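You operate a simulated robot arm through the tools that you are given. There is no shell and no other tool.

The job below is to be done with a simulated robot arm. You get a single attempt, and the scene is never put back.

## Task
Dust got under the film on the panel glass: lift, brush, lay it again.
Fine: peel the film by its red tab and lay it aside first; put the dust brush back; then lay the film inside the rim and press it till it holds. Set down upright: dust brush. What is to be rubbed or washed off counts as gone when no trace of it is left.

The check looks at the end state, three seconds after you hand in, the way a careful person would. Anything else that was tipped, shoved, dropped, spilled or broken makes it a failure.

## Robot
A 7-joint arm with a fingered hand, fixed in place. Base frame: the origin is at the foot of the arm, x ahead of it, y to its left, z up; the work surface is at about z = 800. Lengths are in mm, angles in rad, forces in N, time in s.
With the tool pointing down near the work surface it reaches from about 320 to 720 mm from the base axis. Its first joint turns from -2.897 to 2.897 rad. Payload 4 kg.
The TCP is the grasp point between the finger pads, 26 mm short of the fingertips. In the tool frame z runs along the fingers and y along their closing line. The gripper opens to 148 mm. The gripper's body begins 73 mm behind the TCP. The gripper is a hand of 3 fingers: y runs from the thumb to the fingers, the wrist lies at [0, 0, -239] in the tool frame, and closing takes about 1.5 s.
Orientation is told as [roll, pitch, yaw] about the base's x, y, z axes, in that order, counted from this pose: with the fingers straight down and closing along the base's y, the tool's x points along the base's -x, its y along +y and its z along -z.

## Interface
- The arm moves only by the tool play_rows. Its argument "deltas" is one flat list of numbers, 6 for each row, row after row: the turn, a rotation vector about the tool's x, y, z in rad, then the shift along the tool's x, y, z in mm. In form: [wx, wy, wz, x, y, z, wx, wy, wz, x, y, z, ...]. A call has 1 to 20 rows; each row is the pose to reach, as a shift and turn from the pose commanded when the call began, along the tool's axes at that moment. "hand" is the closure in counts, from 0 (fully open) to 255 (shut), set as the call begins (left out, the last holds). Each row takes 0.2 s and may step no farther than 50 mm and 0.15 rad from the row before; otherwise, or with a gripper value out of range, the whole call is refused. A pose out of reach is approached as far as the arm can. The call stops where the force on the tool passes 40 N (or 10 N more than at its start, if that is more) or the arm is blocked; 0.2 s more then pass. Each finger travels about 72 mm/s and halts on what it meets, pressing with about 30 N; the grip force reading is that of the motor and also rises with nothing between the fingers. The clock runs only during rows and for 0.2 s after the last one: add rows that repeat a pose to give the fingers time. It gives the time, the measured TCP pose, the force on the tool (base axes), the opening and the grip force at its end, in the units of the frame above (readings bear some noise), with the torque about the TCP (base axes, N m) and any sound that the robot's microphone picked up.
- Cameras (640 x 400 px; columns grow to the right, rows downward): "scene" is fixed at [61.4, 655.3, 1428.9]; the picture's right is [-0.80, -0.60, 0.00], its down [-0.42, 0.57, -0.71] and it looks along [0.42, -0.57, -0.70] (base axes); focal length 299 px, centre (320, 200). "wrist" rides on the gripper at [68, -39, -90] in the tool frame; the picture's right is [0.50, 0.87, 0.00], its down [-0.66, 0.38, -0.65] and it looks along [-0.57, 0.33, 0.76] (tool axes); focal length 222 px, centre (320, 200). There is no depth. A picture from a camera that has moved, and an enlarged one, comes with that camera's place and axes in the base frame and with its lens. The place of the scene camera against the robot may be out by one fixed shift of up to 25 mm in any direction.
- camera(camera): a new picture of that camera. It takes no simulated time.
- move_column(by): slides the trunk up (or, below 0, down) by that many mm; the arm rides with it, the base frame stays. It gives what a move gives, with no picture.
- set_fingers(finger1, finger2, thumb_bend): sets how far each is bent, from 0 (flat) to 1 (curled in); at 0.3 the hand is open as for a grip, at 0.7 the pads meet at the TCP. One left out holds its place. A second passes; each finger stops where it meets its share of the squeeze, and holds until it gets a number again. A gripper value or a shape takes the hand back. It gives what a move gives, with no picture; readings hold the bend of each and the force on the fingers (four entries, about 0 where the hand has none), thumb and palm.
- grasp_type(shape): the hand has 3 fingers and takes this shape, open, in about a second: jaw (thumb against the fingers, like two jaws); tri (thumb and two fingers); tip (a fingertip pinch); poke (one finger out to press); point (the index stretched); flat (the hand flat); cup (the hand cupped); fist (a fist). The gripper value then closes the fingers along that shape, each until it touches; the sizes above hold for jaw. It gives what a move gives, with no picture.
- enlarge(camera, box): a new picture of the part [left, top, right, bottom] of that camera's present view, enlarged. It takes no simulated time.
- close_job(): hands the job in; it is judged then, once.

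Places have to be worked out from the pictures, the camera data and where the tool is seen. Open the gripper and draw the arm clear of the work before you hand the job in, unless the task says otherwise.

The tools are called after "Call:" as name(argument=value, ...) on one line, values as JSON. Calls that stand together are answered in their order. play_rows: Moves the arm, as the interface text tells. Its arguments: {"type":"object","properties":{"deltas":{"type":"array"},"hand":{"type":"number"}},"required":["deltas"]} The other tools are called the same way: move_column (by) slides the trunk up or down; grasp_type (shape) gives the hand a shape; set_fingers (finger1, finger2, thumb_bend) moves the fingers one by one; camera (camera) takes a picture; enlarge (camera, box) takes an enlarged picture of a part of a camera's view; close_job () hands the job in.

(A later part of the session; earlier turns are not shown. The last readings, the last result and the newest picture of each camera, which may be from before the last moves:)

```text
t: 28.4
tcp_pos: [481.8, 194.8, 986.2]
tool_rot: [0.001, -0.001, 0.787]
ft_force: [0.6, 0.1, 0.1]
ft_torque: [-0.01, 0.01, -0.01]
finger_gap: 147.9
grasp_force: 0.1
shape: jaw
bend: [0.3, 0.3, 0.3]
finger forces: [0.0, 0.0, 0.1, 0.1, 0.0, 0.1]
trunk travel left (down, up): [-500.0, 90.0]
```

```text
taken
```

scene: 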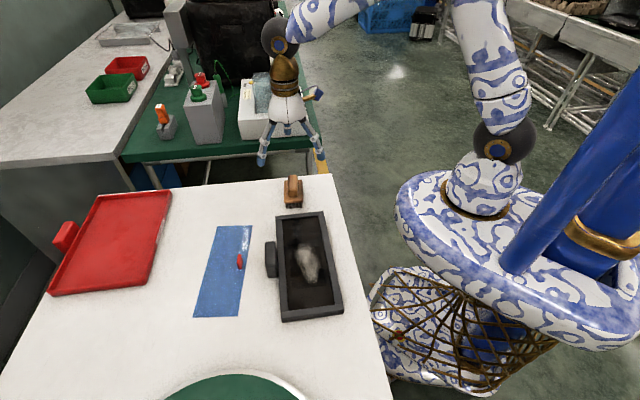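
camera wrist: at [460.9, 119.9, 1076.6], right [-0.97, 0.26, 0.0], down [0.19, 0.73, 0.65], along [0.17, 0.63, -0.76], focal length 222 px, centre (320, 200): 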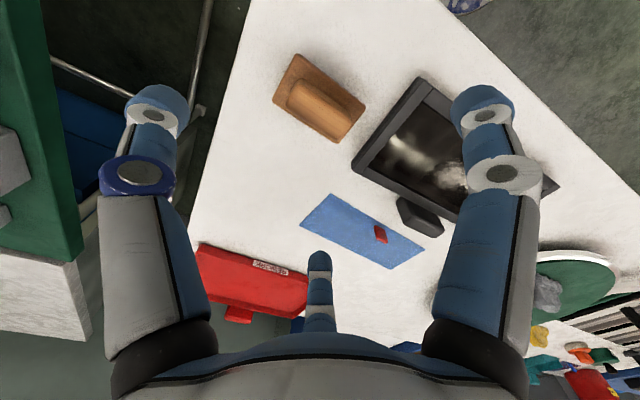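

The brush lies almost directly below the TCP. I'll enlarge it to measure the handle.

Call:
enlarge(camera="wrist", box=[260, 40, 380, 150])

Call:
enlarge(camera="scene", box=[270, 165, 320, 215])

Call:
enlarge(camera="wrist", box=[340, 60, 480, 240])

```text
3.64 times, centred on (320, 95) of wrist
camera zoom: at [460.9, 119.9, 1076.6], right [-0.97, 0.26, 0.0], down [0.19, 0.73, 0.65], along [0.17, 0.63, -0.76], focal length 808 px, centre (320, 582)
```

zoom: 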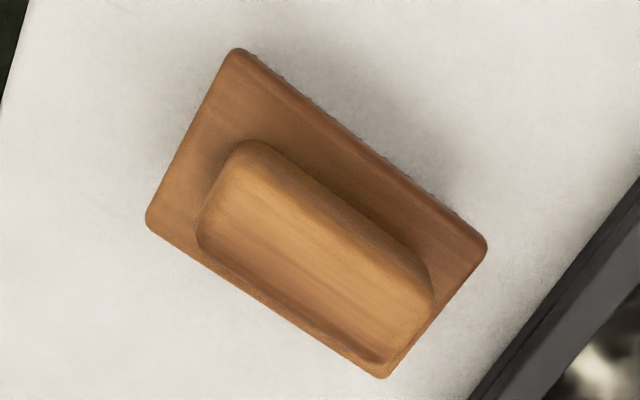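

```text
8.00 times, centred on (295, 190) of scene
camera zoom: at [61.4, 655.3, 1428.9], right [-0.8, -0.6, 0.0], down [-0.42, 0.57, -0.71], along [0.42, -0.57, -0.7], focal length 2389 px, centre (520, 280)
```

zoom: 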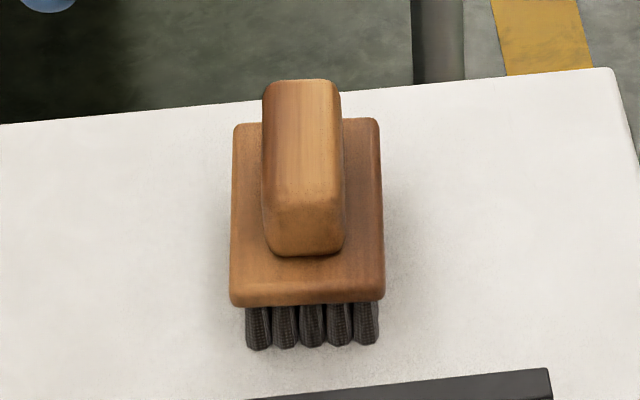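

```text
2.22 times, centred on (410, 150) of wrist
camera zoom: at [460.9, 119.9, 1076.6], right [-0.97, 0.26, 0.0], down [0.19, 0.73, 0.65], along [0.17, 0.63, -0.76], focal length 494 px, centre (120, 311)
```

zoom: 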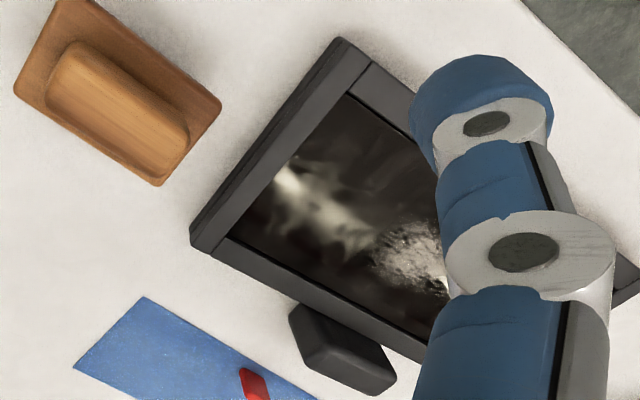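

The brush plate is about 86×51 mm with its top near z≈828. The handle is about 62×29 mm with its top near z≈855, turned ~5° from my tool axis. I'll turn to match and come down to z≈860 around the handle.

Call:
play_rows(deltas=[0, 0, 0.085, 0, 0, 30, 0, 0, 0.085, 0, 0, 60, 0, 0, 0.085, 0, 0, 85, 0, 0, 0.085, 0, 0, 100, 0, 0, 0.085, 0, 0, 106], hand=0)

Call:
camera(camera="wrist")

Call:
enlarge(camera="wrist", box=[240, 70, 400, 210])

```text
t: 29.6
tcp_pos: [481.6, 195.7, 879.6]
tool_rot: [0.0, 0.0, 0.698]
ft_force: [0.1, 0.5, -0.5]
ft_torque: [-0.03, 0.0, 0.01]
finger_gap: 148.1
grasp_force: 0.0
shape: jaw
bend: [0.3, 0.3, 0.3]
finger forces: [0.0, 0.0, 0.1, 0.0, 0.1, 0.1]
trunk travel left (down, up): [-500.0, 90.0]
```

```text
taken
camera wrist: at [455.6, 123.0, 970.4], right [-0.94, 0.34, 0.0], down [0.26, 0.71, 0.65], along [0.22, 0.61, -0.76], focal length 222 px, centre (320, 200)
```

wrist: 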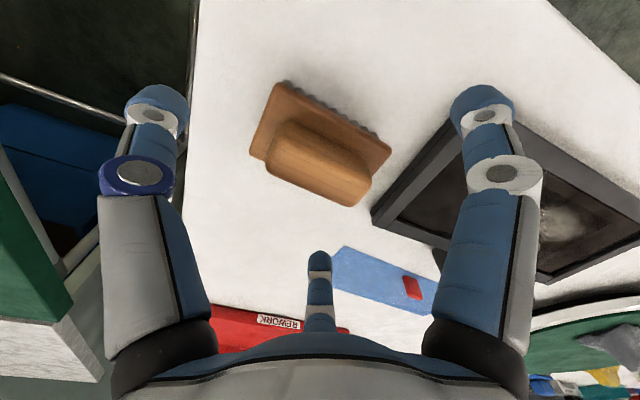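

```text
2.86 times, centred on (320, 140) of wrist
camera zoom: at [455.6, 123.0, 970.4], right [-0.94, 0.34, 0.0], down [0.26, 0.71, 0.65], along [0.22, 0.61, -0.76], focal length 635 px, centre (320, 371)
```

zoom: 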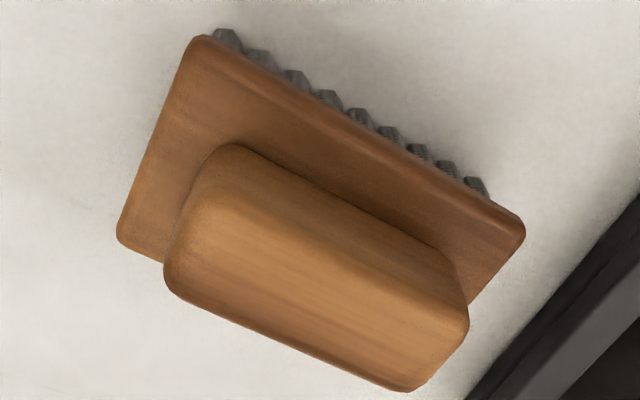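

The handle is aligned with the tool and centred. I'll descend to z≈861 and close on it.

Call:
play_rows(deltas=[0, 0, 0, 0, 0, 8, 0, 0, 0, 0, 0, 15, 0, 0, 0, 0, 0, 18.5, 0, 0, 0, 0, 0, 18.5])

Call:
play_rows(deltas=[0, 0, 0, 0, 0, 0, 0, 0, 0, 0, 0, 0, 0, 0, 0, 0, 0, 0, 0, 0, 0, 0, 0, 0, 0, 0, 0, 0, 0, 0, 0, 0, 0, 0, 0, 0, 0, 0, 0, 0, 0, 0, 0, 0, 0, 0, 0, 0, 0, 0, 0, 0, 0, 0], hand=255)

Call:
camera(camera="wrist")

Call:
enlarge(camera="wrist", box=[240, 100, 400, 240])

```text
t: 30.6
tcp_pos: [482.1, 195.9, 862.0]
tool_rot: [-0.001, -0.001, 0.7]
ft_force: [0.3, 0.0, -0.7]
ft_torque: [0.03, 0.02, 0.0]
finger_gap: 148.1
grasp_force: 0.1
shape: jaw
bend: [0.3, 0.3, 0.3]
finger forces: [0.0, 0.0, 0.0, 0.0, 0.0, 0.0]
trunk travel left (down, up): [-500.0, 90.0]
```

```text
t: 32.6
tcp_pos: [482.7, 196.7, 862.8]
tool_rot: [0.0, -0.001, 0.699]
ft_force: [0.9, 0.1, 0.4]
ft_torque: [0.01, 0.01, 0.03]
finger_gap: 25.1
grasp_force: 29.7
shape: jaw
bend: [0.76, 0.75, 0.69]
finger forces: [24.3, 24.4, 0.1, 0.1, 24.3, 0.1]
trunk travel left (down, up): [-500.0, 90.0]
```

```text
taken
camera wrist: at [455.5, 123.0, 952.3], right [-0.94, 0.34, 0.0], down [0.26, 0.71, 0.65], along [0.22, 0.61, -0.76], focal length 222 px, centre (320, 200)
```

wrist: 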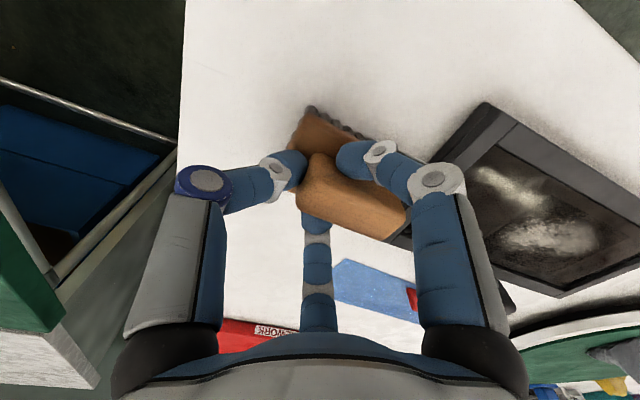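

```text
2.86 times, centred on (320, 170) of wrist
camera zoom: at [455.5, 123.0, 952.3], right [-0.94, 0.34, 0.0], down [0.26, 0.71, 0.65], along [0.22, 0.61, -0.76], focal length 635 px, centre (320, 286)
```

zoom: 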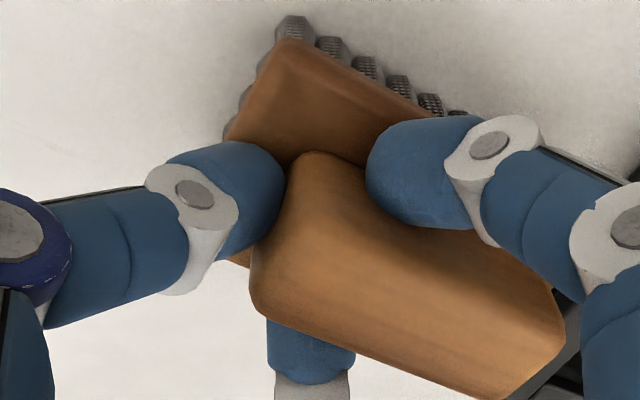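

The grip closed, but the thumb pushed the brush about 19 mm along, so it's held only at the end of the handle. I'll open partly, shift the TCP back over the handle's centre, and stop the thumb at the end face with a set bend.

Call:
play_rows(deltas=[0, 0, 0, 0, 0, 0, 0, 0, 0, 0, 0, 0, 0, 0, 0, 0, 0, 0, 0, 0, 0, 0, 0, 0, 0, 0, 0, 0, 0, 0], hand=110)

Call:
camera(camera="wrist")

Call:
enlarge(camera="wrist", box=[240, 80, 460, 270])

```text
t: 33.8
tcp_pos: [481.9, 197.1, 862.7]
tool_rot: [-0.001, 0.0, 0.699]
ft_force: [0.1, 0.4, -0.5]
ft_torque: [-0.05, 0.03, 0.0]
finger_gap: 83.2
grasp_force: 0.1
shape: jaw
bend: [0.33, 0.33, 0.7]
finger forces: [0.0, 0.0, 0.0, 0.1, 0.1, 0.1]
trunk travel left (down, up): [-500.0, 90.0]
```

```text
taken
camera wrist: at [455.5, 123.0, 952.3], right [-0.94, 0.34, 0.0], down [0.26, 0.71, 0.65], along [0.22, 0.61, -0.76], focal length 222 px, centre (320, 200)
```

wrist: 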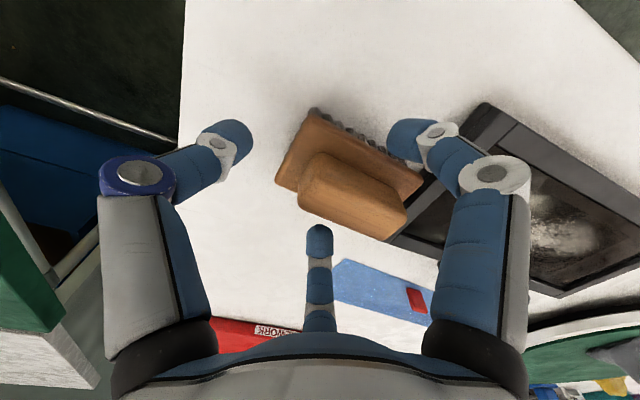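

```text
2.11 times, centred on (350, 175) of wrist
camera zoom: at [455.5, 123.0, 952.3], right [-0.94, 0.34, 0.0], down [0.26, 0.71, 0.65], along [0.22, 0.61, -0.76], focal length 468 px, centre (257, 253)
```

zoom: 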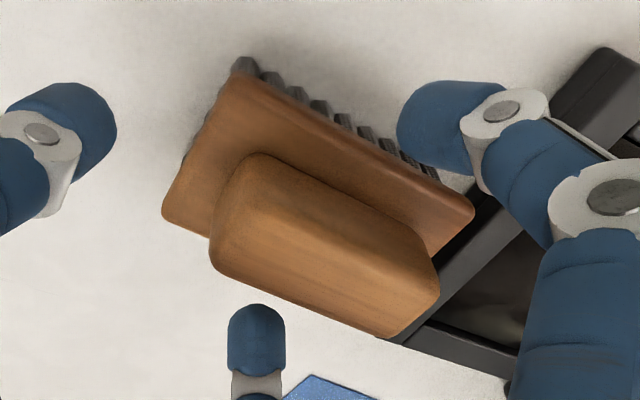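

The handle now sits about 26 mm along +y from the TCP. Before shifting, I'll test where a thumb bend of 0.5 puts the thumb while it has free space.

Call:
set_fingers(thumb_bend=0.55)

Call:
camera(camera="wrist")

```text
t: 34.8
tcp_pos: [482.6, 195.8, 863.0]
tool_rot: [0.0, -0.001, 0.701]
ft_force: [0.0, -0.7, -0.2]
ft_torque: [0.0, -0.03, 0.03]
finger_gap: 59.2
grasp_force: 0.2
shape: fingers
bend: [0.33, 0.33, 0.55]
finger forces: [0.0, 0.0, 0.1, 0.0, 0.0, 0.0]
trunk travel left (down, up): [-500.0, 90.0]
```

```text
taken
camera wrist: at [455.5, 123.0, 952.3], right [-0.94, 0.34, 0.0], down [0.26, 0.71, 0.65], along [0.22, 0.61, -0.76], focal length 222 px, centre (320, 200)
```

wrist: 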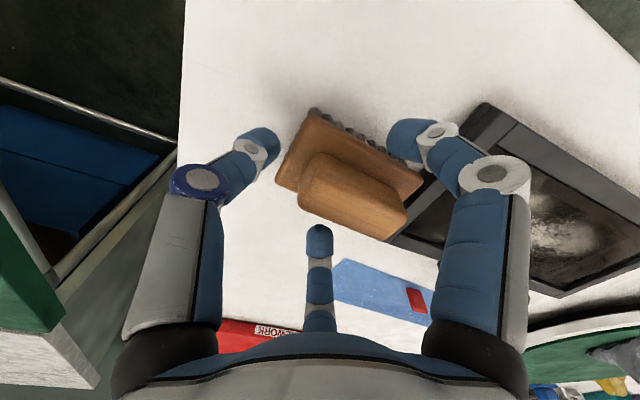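

The thumb hangs lower in this mode, which risks touching the brush plate. I'll use jaw closure ~150 so the thumb stands about 30 mm from centre, raise 4 mm and shift 24 mm along the handle. After that I'll close only the two fingers.

Call:
play_rows(deltas=[0, 0, 0, 0, 0, -4, 0, 0, 0, 0, 0, -4, 0, 0, 0, 0, 0, -4, 0, 0, 0, 0, 0, -4, 0, 0, 0, 0, 0, -4], hand=145)

Call:
play_rows(deltas=[0, 0, 0, 0, 6, 0, 0, 0, 0, 0, 12, 0, 0, 0, 0, 0, 18, 0, 0, 0, 0, 0, 23, 0, 0, 0, 0, 0, 23, 0])

Call:
camera(camera="wrist")

Call:
enlarge(camera="wrist", box=[220, 80, 440, 270])

```text
t: 36.0
tcp_pos: [481.6, 196.2, 867.6]
tool_rot: [-0.001, 0.0, 0.701]
ft_force: [0.0, -0.7, -0.5]
ft_torque: [0.04, -0.04, 0.0]
finger_gap: 63.5
grasp_force: 0.1
shape: jaw
bend: [0.77, 0.77, 0.7]
finger forces: [0.0, 0.0, 0.0, 0.0, 0.0, 0.1]
trunk travel left (down, up): [-500.0, 90.0]
```

```text
t: 37.2
tcp_pos: [467.2, 215.2, 866.5]
tool_rot: [0.0, 0.0, 0.701]
ft_force: [0.6, -0.8, -0.7]
ft_torque: [0.01, 0.02, -0.02]
finger_gap: 63.7
grasp_force: 0.0
shape: jaw
bend: [0.77, 0.77, 0.7]
finger forces: [0.0, 0.0, 0.0, 0.0, 0.4, 0.0]
trunk travel left (down, up): [-500.0, 90.0]
```

```text
taken
camera wrist: at [440.4, 140.4, 955.8], right [-0.94, 0.34, 0.0], down [0.26, 0.71, 0.65], along [0.22, 0.61, -0.76], focal length 222 px, centre (320, 200)
```

wrist: 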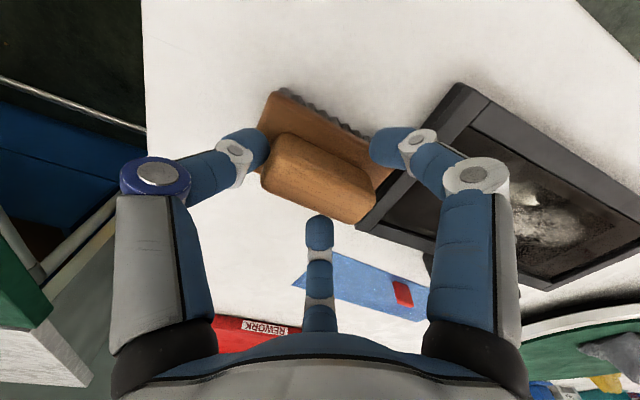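

```text
2.11 times, centred on (330, 175) of wrist
camera zoom: at [440.4, 140.4, 955.8], right [-0.94, 0.34, 0.0], down [0.26, 0.71, 0.65], along [0.22, 0.61, -0.76], focal length 468 px, centre (299, 253)
```

zoom: 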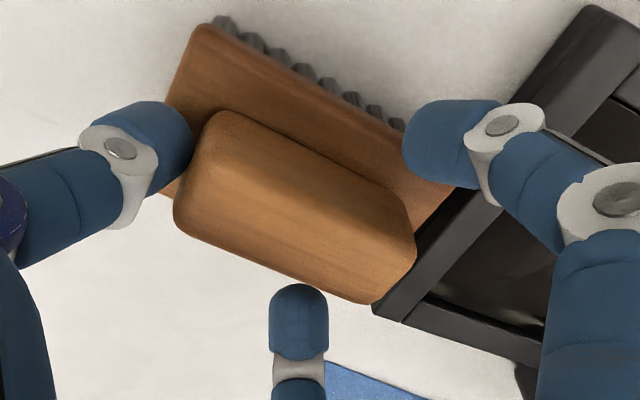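

The thumb just touches the handle end and the handle is centred within about 3 mm. I'll nudge tool x by -2.5 mm and then close only the two fingers on its sides.

Call:
play_rows(deltas=[0, 0, 0, -1.3, 0, 0, 0, 0, 0, -2.5, 0, 0])

Call:
set_fingers(finger1=0.72, finger2=0.72)

Call:
camera(camera="wrist")

Call:
enlarge(camera="wrist", box=[220, 80, 440, 270])

```text
t: 37.8
tcp_pos: [468.7, 215.8, 866.4]
tool_rot: [0.0, -0.001, 0.701]
ft_force: [0.0, -0.4, -0.8]
ft_torque: [0.03, 0.01, 0.01]
finger_gap: 63.7
grasp_force: 0.0
shape: jaw
bend: [0.77, 0.77, 0.7]
finger forces: [0.0, 0.1, 0.0, 0.0, 0.3, 0.0]
trunk travel left (down, up): [-500.0, 90.0]
```

```text
t: 38.8
tcp_pos: [468.7, 215.8, 866.4]
tool_rot: [-0.002, 0.001, 0.701]
ft_force: [-0.8, 2.0, 5.1]
ft_torque: [0.04, 0.04, 0.03]
finger_gap: 38.7
grasp_force: 10.5
shape: fingers
bend: [0.62, 0.62, 0.7]
finger forces: [9.0, 9.5, 0.0, 0.0, 2.5, 0.0]
trunk travel left (down, up): [-500.0, 90.0]
```

```text
taken
camera wrist: at [441.9, 142.5, 956.3], right [-0.94, 0.34, 0.0], down [0.26, 0.71, 0.65], along [0.22, 0.61, -0.76], focal length 222 px, centre (320, 200)
```

wrist: 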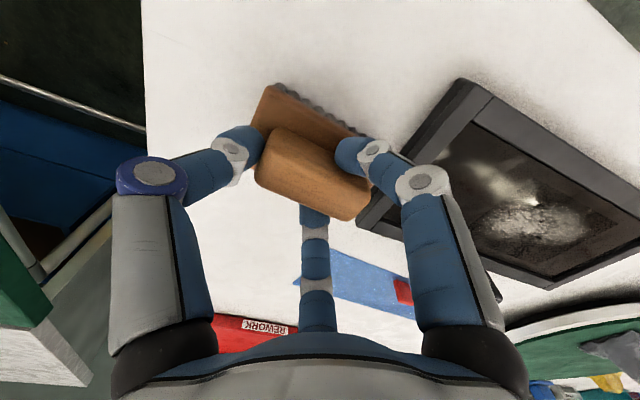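

```text
2.11 times, centred on (330, 175) of wrist
camera zoom: at [441.9, 142.5, 956.3], right [-0.94, 0.34, 0.0], down [0.26, 0.71, 0.65], along [0.22, 0.61, -0.76], focal length 468 px, centre (299, 253)
```

zoom: 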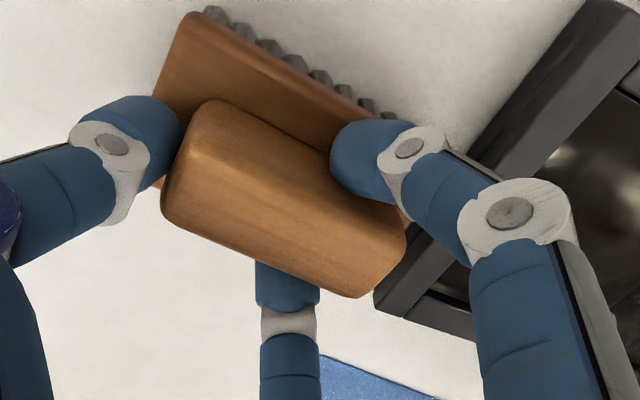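

The two fingers press the handle at about 9 N each, with the thumb on the end face. I'll try lifting the brush gently with this centred grip.

Call:
play_rows(deltas=[0, 0, 0, 0, 0, -3, 0, 0, 0, 0, 0, -6, 0, 0, 0, 0, 0, -10, 0, 0, 0, 0, 0, -15, 0, 0, 0, 0, 0, -20, 0, 0, 0, 0, 0, -26, 0, 0, 0, 0, 0, -32, 0, 0, 0, 0, 0, -40])

Call:
camera(camera="wrist")

Call:
enlarge(camera="scene", box=[240, 110, 360, 230])

```text
t: 40.6
tcp_pos: [470.0, 213.7, 905.4]
tool_rot: [0.0, -0.002, 0.699]
ft_force: [0.1, 0.1, -0.4]
ft_torque: [0.01, 0.04, -0.01]
finger_gap: 39.0
grasp_force: 9.5
shape: fingers
bend: [0.62, 0.62, 0.7]
finger forces: [8.5, 8.4, 0.1, 0.0, 2.8, 0.0]
trunk travel left (down, up): [-500.0, 90.0]
```

```text
taken
camera wrist: at [442.1, 141.9, 996.1], right [-0.94, 0.34, 0.0], down [0.26, 0.71, 0.65], along [0.22, 0.61, -0.76], focal length 222 px, centre (320, 200)
```

wrist: 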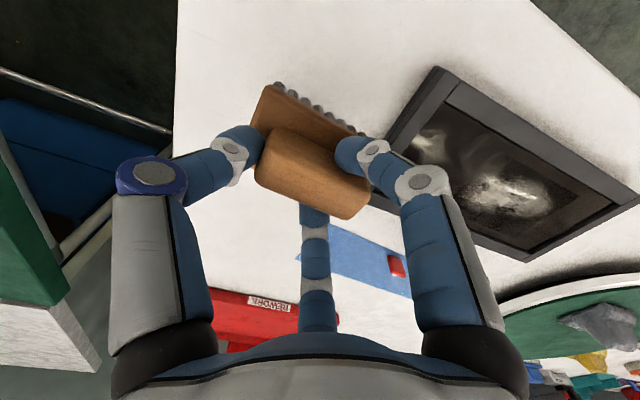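

```text
3.33 times, centred on (300, 170) of scene
camera zoom: at [61.4, 655.3, 1428.9], right [-0.8, -0.6, 0.0], down [-0.42, 0.57, -0.71], along [0.42, -0.57, -0.7], focal length 996 px, centre (387, 300)
```

zoom: 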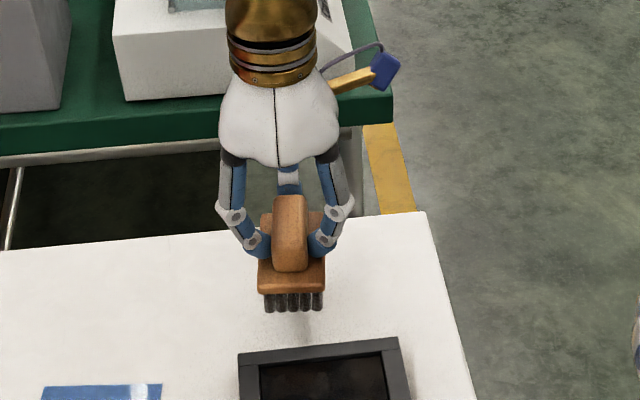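

The brush hangs level in the grip, with its bristle tips about 66 mm below the TCP. Contact on the glass (z≈821) should then come at TCP z≈887. I'll carry it over the panel centre near (318,348), staying about 30 mm above, and align with the panel.

Call:
play_rows(deltas=[0, 0, -0.01, 3, 20, -15, 0, 0, -0.02, 7, 45, -15, 0, 0, -0.035, 11, 72, -15, 0, 0, -0.05, 15, 100, -15, 0, 0, -0.06, 19, 128, -15, 0, 0, -0.07, 23, 155, -15, 0, 0, -0.08, 27, 180, -15, 0, 0, -0.085, 30, 199.7, -15])

Call:
camera(camera="wrist")

Call:
camera(camera="scene")

Call:
enlarge(camera="scene", box=[240, 160, 380, 340])

```text
t: 42.4
tcp_pos: [317.5, 349.2, 920.4]
tool_rot: [-0.001, 0.0, 0.784]
ft_force: [1.1, 0.0, -0.4]
ft_torque: [0.02, 0.03, 0.01]
finger_gap: 38.9
grasp_force: 9.2
shape: fingers
bend: [0.62, 0.62, 0.7]
finger forces: [8.3, 8.3, 0.1, 0.0, 2.8, 0.0]
trunk travel left (down, up): [-500.0, 90.0]
```

```text
taken
camera wrist: at [297.0, 273.5, 1010.4], right [-0.97, 0.26, 0.0], down [0.2, 0.73, 0.65], along [0.17, 0.63, -0.76], focal length 222 px, centre (320, 200)
```

wrist: 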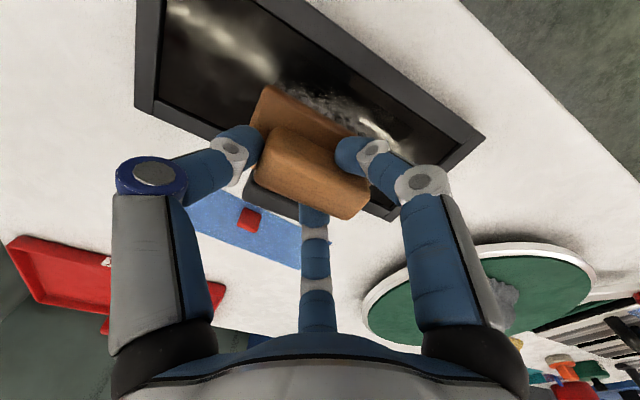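

```text
taken
```

scene: 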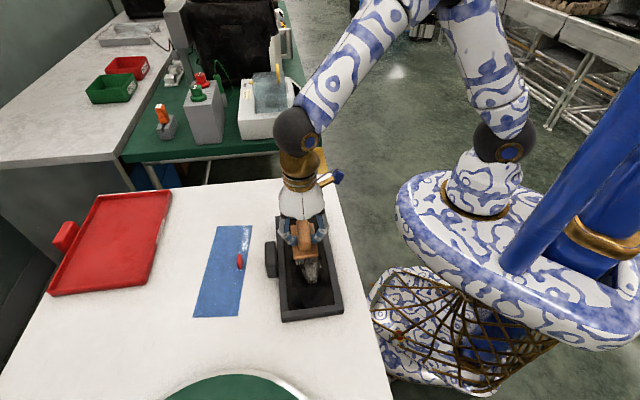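

```text
2.22 times, centred on (310, 250) of scene
camera zoom: at [61.4, 655.3, 1428.9], right [-0.8, -0.6, 0.0], down [-0.42, 0.57, -0.71], along [0.42, -0.57, -0.7], focal length 664 px, centre (342, 89)
```

zoom: 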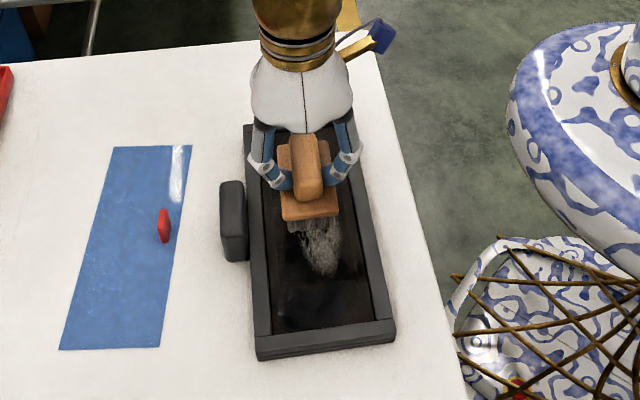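

The dust patch spans roughly ±58 mm along the panel and ±25 mm across, around the centre. I'll go to the brush-side end of the glass and lower toward contact.

Call:
play_rows(deltas=[0, 0, 0, 0, -30, 0, 0, 0, 0, 0, -60, 0, 0, 0, 0, 0, -72, 0, 0, 0, 0, 0, -72, 12, 0, 0, 0, 0, -72, 22, 0, 0, 0, 0, -72, 29, 0, 0, 0, 0, -72, 32])

Call:
play_rows(deltas=[0, 0, 0, 0, 0, 1, 0, 0, 0, 0, 0, 2])

Call:
enlarge(camera="scene", box=[240, 160, 380, 340])

```text
t: 44.0
tcp_pos: [369.2, 298.7, 889.3]
tool_rot: [0.001, 0.0, 0.786]
ft_force: [0.3, -0.1, -1.4]
ft_torque: [-0.01, -0.01, -0.02]
finger_gap: 39.1
grasp_force: 9.6
shape: fingers
bend: [0.62, 0.62, 0.7]
finger forces: [8.5, 8.5, 0.1, 0.0, 2.8, 0.0]
trunk travel left (down, up): [-500.0, 90.0]
```

```text
t: 44.6
tcp_pos: [368.3, 298.2, 887.1]
tool_rot: [0.001, 0.0, 0.786]
ft_force: [1.2, 0.4, -1.0]
ft_torque: [0.0, 0.0, 0.02]
finger_gap: 38.8
grasp_force: 9.6
shape: fingers
bend: [0.62, 0.62, 0.7]
finger forces: [8.4, 8.4, 0.0, 0.0, 2.8, 0.0]
trunk travel left (down, up): [-500.0, 90.0]
```

```text
2.22 times, centred on (310, 250) of scene
camera zoom: at [61.4, 655.3, 1428.9], right [-0.8, -0.6, 0.0], down [-0.42, 0.57, -0.71], along [0.42, -0.57, -0.7], focal length 664 px, centre (342, 89)
```

zoom: 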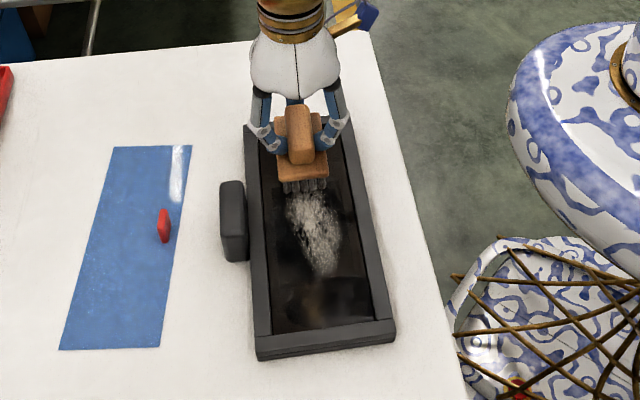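

There's no contact yet at z≈887. I'll step down in small increments, watching the vertical force.

Call:
play_rows(deltas=[0, 0, 0, 0, 0, 1, 0, 0, 0, 0, 0, 2])

Call:
play_rows(deltas=[0, 0, 0, 0, 0, 1, 0, 0, 0, 0, 0, 1.5])

```text
t: 45.2
tcp_pos: [368.1, 298.1, 885.9]
tool_rot: [-0.002, 0.0, 0.785]
ft_force: [0.3, 0.1, 0.3]
ft_torque: [-0.02, 0.02, 0.04]
finger_gap: 38.8
grasp_force: 9.5
shape: fingers
bend: [0.62, 0.62, 0.7]
finger forces: [8.7, 8.6, 0.0, 0.1, 3.0, 0.0]
trunk travel left (down, up): [-500.0, 90.0]
```

```text
t: 45.8
tcp_pos: [368.6, 297.5, 884.6]
tool_rot: [0.002, -0.001, 0.784]
ft_force: [1.6, 0.1, 5.4]
ft_torque: [0.03, 0.02, 0.01]
finger_gap: 38.8
grasp_force: 10.7
shape: fingers
bend: [0.62, 0.62, 0.7]
finger forces: [8.9, 9.1, 0.0, 0.0, 3.1, 0.0]
trunk travel left (down, up): [-500.0, 90.0]
```

Contact is at about 5–6 N at z≈884.6. I'll make the first stroke along the panel slowly, then check the effect.

Call:
play_rows(deltas=[0, 0, 0, 0, 8, 0, 0, 0, 0, 0, 18, 0, 0, 0, 0, 0, 28, 0, 0, 0, 0, 0, 38, 0, 0, 0, 0, 0, 48, 0, 0, 0, 0, 0, 58, 0, 0, 0, 0, 0, 68, 0, 0, 0, 0, 0, 78, 0, 0, 0, 0, 0, 88, 0, 0, 0, 0, 0, 98, 0, 0, 0, 0, 0, 108, 0, 0, 0, 0, 0, 118, 0, 0, 0, 0, 0, 128, 0, 0, 0, 0, 0, 138, 0, 0, 0, 0, 0, 144, 0])

Call:
enlarge(camera="scene", box=[240, 160, 380, 340])

Call:
camera(camera="wrist")

```text
t: 49.0
tcp_pos: [267.6, 398.7, 883.7]
tool_rot: [0.0, -0.001, 0.786]
ft_force: [2.4, -2.3, 7.9]
ft_torque: [-0.02, -0.05, 0.0]
finger_gap: 39.0
grasp_force: 11.5
shape: fingers
bend: [0.63, 0.63, 0.7]
finger forces: [9.2, 9.5, 0.0, 0.0, 4.4, 0.0]
trunk travel left (down, up): [-500.0, 90.0]
```

```text
2.22 times, centred on (310, 250) of scene
camera zoom: at [61.4, 655.3, 1428.9], right [-0.8, -0.6, 0.0], down [-0.42, 0.57, -0.71], along [0.42, -0.57, -0.7], focal length 664 px, centre (342, 89)
```

zoom: 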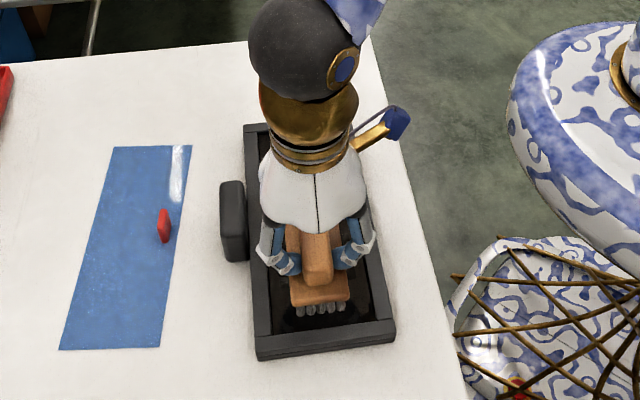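

```text
taken
camera wrist: at [246.4, 324.0, 973.7], right [-0.97, 0.26, 0.0], down [0.2, 0.73, 0.65], along [0.17, 0.63, -0.76], focal length 222 px, centre (320, 200)
```

wrist: 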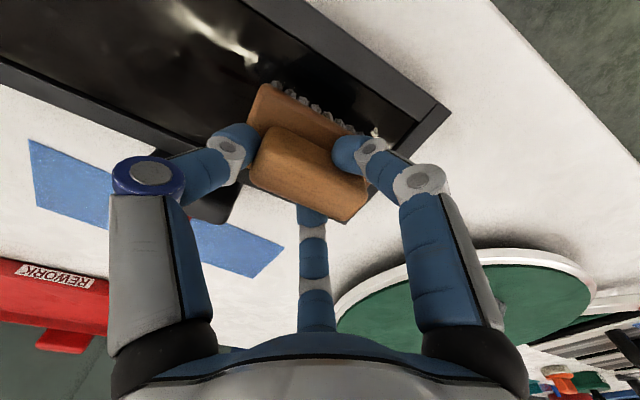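

The first stroke went well, with light drag and the brush still square in the grip. I'll shift 17 mm toward the base side and stroke back.

Call:
play_rows(deltas=[0, 0, 0, 6, 0, 0, 0, 0, 0, 12, 0, 0, 0, 0, 0, 17, 0, 0, 0, 0, 0, 17, -8, 0, 0, 0, 0, 17, -18, 0, 0, 0, 0, 17, -28, 0, 0, 0, 0, 17, -38, 0, 0, 0, 0, 17, -48, 0, 0, 0, 0, 17, -58, 0, 0, 0, 0, 17, -68, 0, 0, 0, 0, 17, -78, 0, 0, 0, 0, 17, -88, 0, 0, 0, 0, 17, -98, 0, 0, 0, 0, 17, -108, 0, 0, 0, 0, 17, -118, 0, 0, 0, 0, 17, -128, 0, 0, 0, 0, 17, -138, 0, 0, 0, 0, 17, -144, 0])

Call:
enlarge(camera="scene", box=[240, 160, 380, 340])

Call:
camera(camera="wrist")

```text
t: 52.8
tcp_pos: [354.9, 285.9, 883.1]
tool_rot: [0.0, 0.0, 0.784]
ft_force: [-1.4, 1.3, 6.2]
ft_torque: [0.06, 0.06, 0.01]
finger_gap: 38.4
grasp_force: 11.2
shape: fingers
bend: [0.62, 0.62, 0.7]
finger forces: [10.0, 9.8, 0.0, 0.0, 2.4, 0.0]
trunk travel left (down, up): [-500.0, 90.0]
```

```text
2.22 times, centred on (310, 250) of scene
camera zoom: at [61.4, 655.3, 1428.9], right [-0.8, -0.6, 0.0], down [-0.42, 0.57, -0.71], along [0.42, -0.57, -0.7], focal length 664 px, centre (342, 89)
```

zoom: 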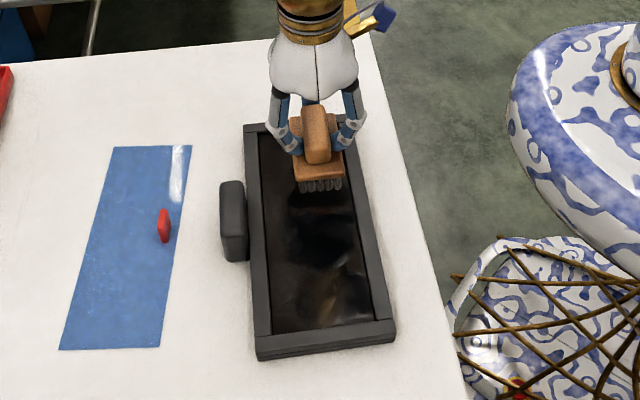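

```text
taken
camera wrist: at [335.7, 210.4, 973.7], right [-0.97, 0.26, 0.0], down [0.2, 0.73, 0.65], along [0.17, 0.63, -0.76], focal length 222 px, centre (320, 200)
```

wrist: 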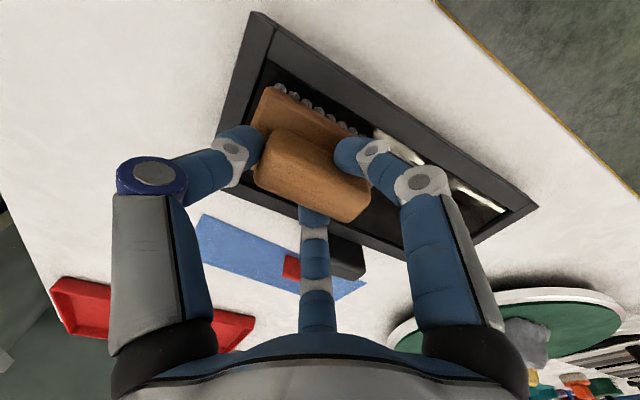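

Most of the dust is gone after two strokes. I'll sweep the far side as well (34 mm across) and stroke forward, so the whole width is covered.

Call:
play_rows(deltas=[0, 0, 0, -8, 0, 0, 0, 0, 0, -17, 0, 0, 0, 0, 0, -26, 0, 0, 0, 0, 0, -34, 0, 0, 0, 0, 0, -34, 8, 0, 0, 0, 0, -34, 18, 0, 0, 0, 0, -34, 28, 0, 0, 0, 0, -34, 38, 0, 0, 0, 0, -34, 48, 0, 0, 0, 0, -34, 58, 0, 0, 0, 0, -34, 68, 0, 0, 0, 0, -34, 78, 0, 0, 0, 0, -34, 88, 0, 0, 0, 0, -34, 98, 0, 0, 0, 0, -34, 108, 0, 0, 0, 0, -34, 118, 0, 0, 0, 0, -34, 128, 0, 0, 0, 0, -34, 138, 0, 0, 0, 0, -34, 146, 0])

Call:
enlarge(camera="scene", box=[260, 200, 360, 330])

Call:
camera(camera="wrist")

```text
t: 56.8
tcp_pos: [276.4, 414.2, 883.4]
tool_rot: [-0.001, 0.0, 0.785]
ft_force: [2.5, -1.0, 3.6]
ft_torque: [-0.03, -0.08, -0.04]
finger_gap: 38.4
grasp_force: 11.3
shape: fingers
bend: [0.63, 0.63, 0.7]
finger forces: [9.5, 9.5, 0.0, 0.0, 4.0, 0.0]
trunk travel left (down, up): [-500.0, 90.0]
```

```text
3.08 times, centred on (310, 265) of scene
camera zoom: at [61.4, 655.3, 1428.9], right [-0.8, -0.6, 0.0], down [-0.42, 0.57, -0.71], along [0.42, -0.57, -0.7], focal length 919 px, centre (351, 0)
```

zoom: 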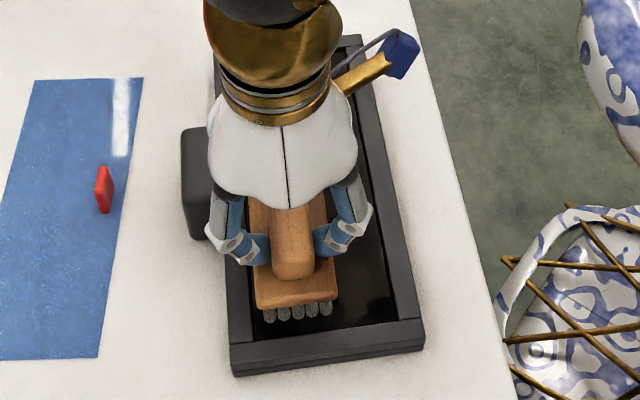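

```text
taken
camera wrist: at [255.9, 337.8, 973.4], right [-0.97, 0.26, 0.0], down [0.2, 0.73, 0.65], along [0.17, 0.63, -0.76], focal length 222 px, centre (320, 200)
```

wrist: 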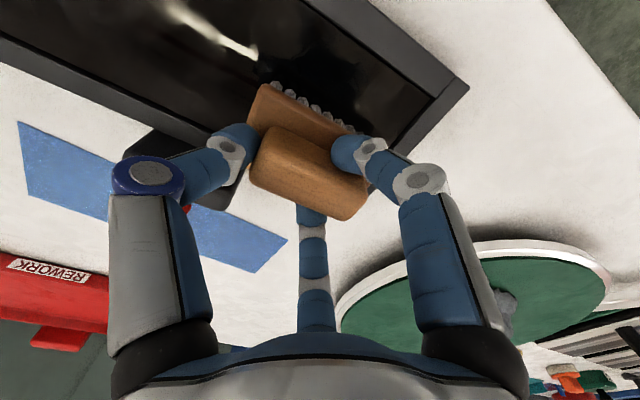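

I'll make one more return stroke along the centre line and then lift off, so I can inspect the whole glass.

Call:
play_rows(deltas=[0, 0, 0, 9, 0, 0, 0, 0, 0, 18, 0, 0, 0, 0, 0, 18, -8, 0, 0, 0, 0, 18, -18, 0, 0, 0, 0, 18, -28, 0, 0, 0, 0, 18, -38, 0, 0, 0, 0, 18, -48, 0, 0, 0, 0, 18, -58, 0, 0, 0, 0, 18, -68, 0, 0, 0, 0, 18, -78, 0, 0, 0, 0, 18, -88, 0, 0, 0, 0, 18, -98, 0, 0, 0, 0, 18, -108, 0, 0, 0, 0, 18, -118, 0, 0, 0, 0, 18, -128, 0, 0, 0, 0, 18, -138, 0, 0, 0, 0, 18, -145, 0])

Call:
play_rows(deltas=[0, 0, 0, 0, 0, -5, 0, 0, 0, 0, 0, -15, 0, 0, 0, 0, 0, -30, 0, 0, 0, 0, -25, -40, 0, 0, 0, 0, -60, -45, 0, 0, 0, 0, -95, -45])

Call:
enlarge(camera="scene", box=[260, 200, 360, 330])

Call:
camera(camera="wrist")

```text
t: 60.4
tcp_pos: [367.9, 298.4, 884.5]
tool_rot: [0.001, 0.001, 0.786]
ft_force: [0.1, 0.8, 1.0]
ft_torque: [-0.01, 0.02, 0.02]
finger_gap: 38.0
grasp_force: 10.5
shape: fingers
bend: [0.62, 0.63, 0.7]
finger forces: [9.0, 8.9, 0.0, 0.0, 2.4, 0.1]
trunk travel left (down, up): [-500.0, 90.0]
```

```text
t: 61.8
tcp_pos: [435.1, 229.9, 929.7]
tool_rot: [0.0, 0.0, 0.786]
ft_force: [0.9, -0.5, -1.1]
ft_torque: [0.02, 0.01, 0.01]
finger_gap: 38.2
grasp_force: 10.0
shape: fingers
bend: [0.62, 0.63, 0.7]
finger forces: [8.6, 8.7, 0.0, 0.0, 2.4, 0.0]
trunk travel left (down, up): [-500.0, 90.0]
```

```text
3.08 times, centred on (310, 265) of scene
camera zoom: at [61.4, 655.3, 1428.9], right [-0.8, -0.6, 0.0], down [-0.42, 0.57, -0.71], along [0.42, -0.57, -0.7], focal length 919 px, centre (351, 0)
```

zoom: 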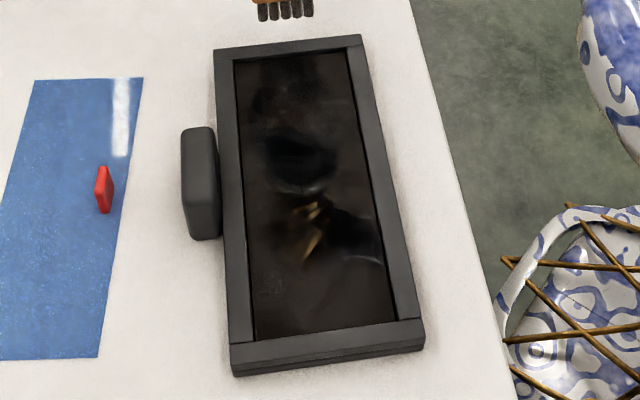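

```text
taken
camera wrist: at [413.7, 155.5, 1019.2], right [-0.97, 0.26, 0.0], down [0.2, 0.73, 0.65], along [0.17, 0.63, -0.76], focal length 222 px, centre (320, 200)
```

wrist: 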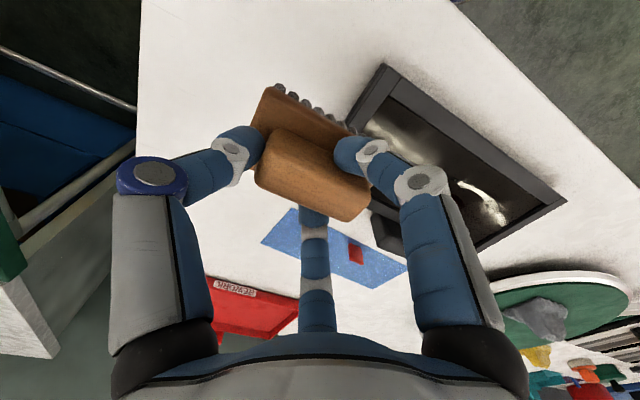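

The glass looks clean apart from mirror reflections of the arm. I'll enlarge for any remaining specks.

Call:
enlarge(camera="scene", box=[284, 215, 324, 265])

Call:
enlarge(camera="scene", box=[284, 255, 334, 315])

Call:
enlarge(camera="wrist", box=[350, 60, 580, 250])

```text
8.00 times, centred on (304, 240) of scene
camera zoom: at [61.4, 655.3, 1428.9], right [-0.8, -0.6, 0.0], down [-0.42, 0.57, -0.71], along [0.42, -0.57, -0.7], focal length 2389 px, centre (448, -120)
```

zoom: 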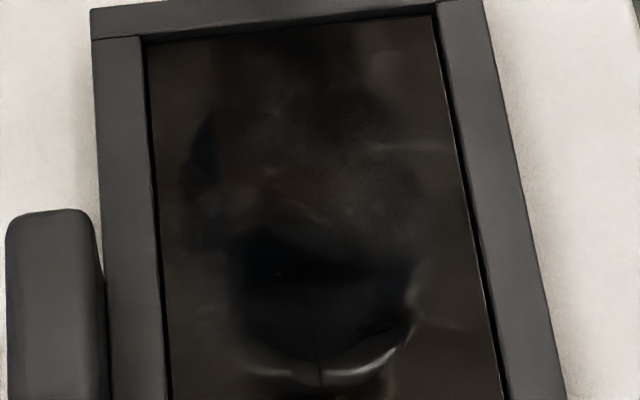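

```text
6.67 times, centred on (309, 285) of scene
camera zoom: at [61.4, 655.3, 1428.9], right [-0.8, -0.6, 0.0], down [-0.42, 0.57, -0.71], along [0.42, -0.57, -0.7], focal length 1991 px, centre (393, -367)
```

zoom: 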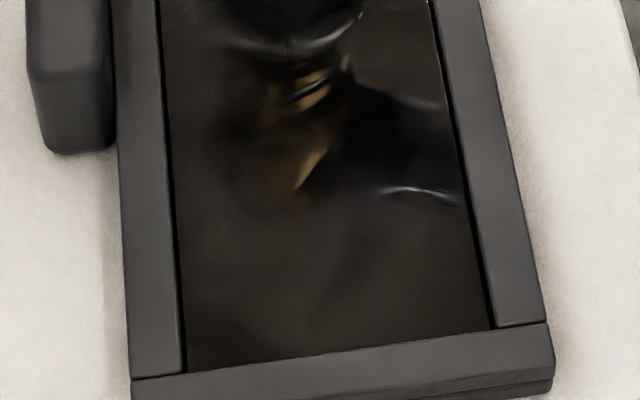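

```text
2.11 times, centred on (465, 155) of wrist
camera zoom: at [413.7, 155.5, 1019.2], right [-0.97, 0.26, 0.0], down [0.2, 0.73, 0.65], along [0.17, 0.63, -0.76], focal length 468 px, centre (15, 295)
```

zoom: 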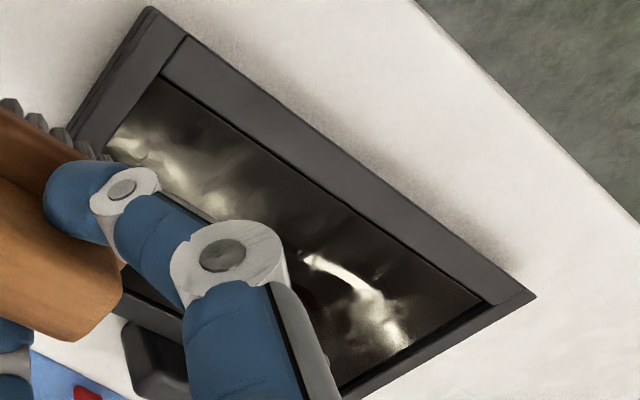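

I see only reflections and no specks. To be thorough I'll make another set of strokes with slightly firmer contact while I still hold the brush.

Call:
play_rows(deltas=[0, 0, 0, 0, 35, 0, 0, 0, 0, 0, 70, 0, 0, 0, 0, 0, 95, 0, 0, 0, 0, 0, 95, 20, 0, 0, 0, 0, 95, 35, 0, 0, 0, 0, 95, 43, 0, 0, 0, 0, 95, 45.5])

Call:
play_rows(deltas=[0, 0, 0, 0, 0, 0.7, 0, 0, 0, 0, 0, 1.2])

```text
t: 63.4
tcp_pos: [365.8, 298.6, 882.7]
tool_rot: [0.0, 0.0, 0.786]
ft_force: [0.0, 0.4, 5.1]
ft_torque: [0.0, -0.02, 0.0]
finger_gap: 37.9
grasp_force: 10.1
shape: fingers
bend: [0.62, 0.63, 0.7]
finger forces: [8.8, 8.8, 0.0, 0.1, 2.6, 0.1]
trunk travel left (down, up): [-500.0, 90.0]
```

```text
t: 64.0
tcp_pos: [366.7, 298.3, 881.9]
tool_rot: [-0.001, -0.002, 0.785]
ft_force: [-0.7, 1.2, 10.8]
ft_torque: [0.05, 0.01, 0.0]
finger_gap: 37.4
grasp_force: 11.6
shape: fingers
bend: [0.62, 0.63, 0.7]
finger forces: [9.7, 10.3, 0.1, 0.0, 2.5, 0.0]
trunk travel left (down, up): [-500.0, 90.0]
```

Contact is about 10 N, so I'll ease 0.4 mm and stroke the centre forward.

Call:
play_rows(deltas=[0, 0, 0, 0, 6, -0.4, 0, 0, 0, 0, 16, -0.4, 0, 0, 0, 0, 26, -0.4, 0, 0, 0, 0, 36, -0.4, 0, 0, 0, 0, 46, -0.4, 0, 0, 0, 0, 56, -0.4, 0, 0, 0, 0, 66, -0.4, 0, 0, 0, 0, 76, -0.4, 0, 0, 0, 0, 86, -0.4, 0, 0, 0, 0, 96, -0.4, 0, 0, 0, 0, 106, -0.4, 0, 0, 0, 0, 116, -0.4, 0, 0, 0, 0, 126, -0.4, 0, 0, 0, 0, 136, -0.4, 0, 0, 0, 0, 144, -0.4])

Call:
play_rows(deltas=[0, 0, 0, 7, 0, 0, 0, 0, 0, 14, 0, 0, 0, 0, 0, 20, 0, 0, 0, 0, 0, 20, -8, 0, 0, 0, 0, 20, -18, 0, 0, 0, 0, 20, -28, 0, 0, 0, 0, 20, -38, 0, 0, 0, 0, 20, -48, 0, 0, 0, 0, 20, -58, 0, 0, 0, 0, 20, -68, 0, 0, 0, 0, 20, -78, 0, 0, 0, 0, 20, -88, 0, 0, 0, 0, 20, -98, 0, 0, 0, 0, 20, -108, 0, 0, 0, 0, 20, -118, 0, 0, 0, 0, 20, -128, 0, 0, 0, 0, 20, -138, 0, 0, 0, 0, 20, -144, 0])

Call:
play_rows(deltas=[0, 0, 0, -9, 0, 0, 0, 0, 0, -19, 0, 0, 0, 0, 0, -29, 0, 0, 0, 0, 0, -38, 0, 0, 0, 0, 0, -38, 8, 0, 0, 0, 0, -38, 18, 0, 0, 0, 0, -38, 28, 0, 0, 0, 0, -38, 38, 0, 0, 0, 0, -38, 48, 0, 0, 0, 0, -38, 58, 0, 0, 0, 0, -38, 68, 0, 0, 0, 0, -38, 78, 0, 0, 0, 0, -38, 88, 0, 0, 0, 0, -38, 98, 0, 0, 0, 0, -38, 108, 0, 0, 0, 0, -38, 118, 0, 0, 0, 0, -38, 128, 0, 0, 0, 0, -38, 138, 0, 0, 0, 0, -38, 144, 0])

Call:
camera(camera="wrist")

Call:
enlarge(camera="scene", box=[240, 160, 380, 340])

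```text
t: 67.2
tcp_pos: [264.5, 399.7, 881.6]
tool_rot: [0.0, 0.0, 0.783]
ft_force: [1.9, -0.9, 3.5]
ft_torque: [0.02, -0.02, 0.0]
finger_gap: 37.8
grasp_force: 10.3
shape: fingers
bend: [0.63, 0.63, 0.7]
finger forces: [9.2, 9.0, 0.1, 0.0, 3.3, 0.0]
trunk travel left (down, up): [-500.0, 90.0]
```

```text
t: 71.0
tcp_pos: [353.3, 282.1, 882.7]
tool_rot: [0.001, 0.0, 0.786]
ft_force: [-0.8, 1.5, 5.9]
ft_torque: [0.05, 0.06, 0.0]
finger_gap: 37.5
grasp_force: 11.4
shape: fingers
bend: [0.63, 0.63, 0.7]
finger forces: [9.9, 10.0, 0.1, 0.1, 2.1, 0.1]
trunk travel left (down, up): [-500.0, 90.0]
```

```text
t: 75.0
tcp_pos: [278.7, 411.0, 881.1]
tool_rot: [-0.001, 0.001, 0.784]
ft_force: [1.9, -2.2, 5.3]
ft_torque: [-0.08, -0.06, 0.04]
finger_gap: 37.6
grasp_force: 10.7
shape: fingers
bend: [0.63, 0.63, 0.7]
finger forces: [9.2, 9.1, 0.1, 0.1, 3.6, 0.0]
trunk travel left (down, up): [-500.0, 90.0]
```

```text
taken
camera wrist: at [258.1, 336.4, 972.0], right [-0.97, 0.26, 0.0], down [0.2, 0.73, 0.65], along [0.17, 0.63, -0.76], focal length 222 px, centre (320, 200)
```

wrist: 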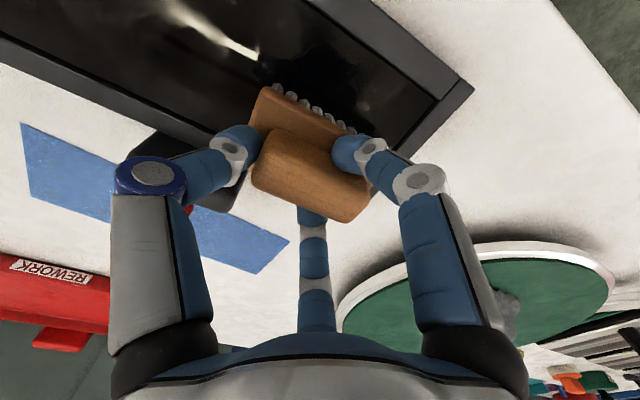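

```text
2.22 times, centred on (310, 250) of scene
camera zoom: at [61.4, 655.3, 1428.9], right [-0.8, -0.6, 0.0], down [-0.42, 0.57, -0.71], along [0.42, -0.57, -0.7], focal length 664 px, centre (342, 89)
```

zoom: 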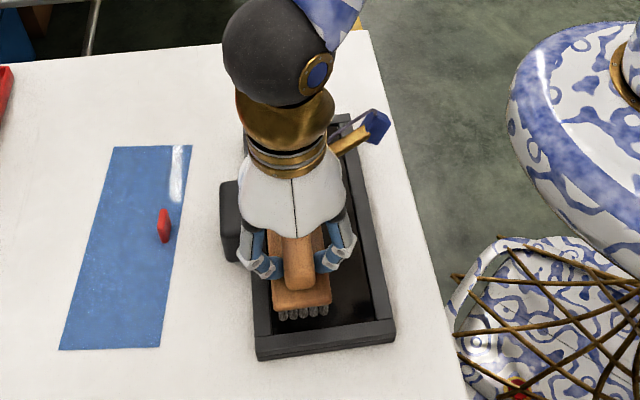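

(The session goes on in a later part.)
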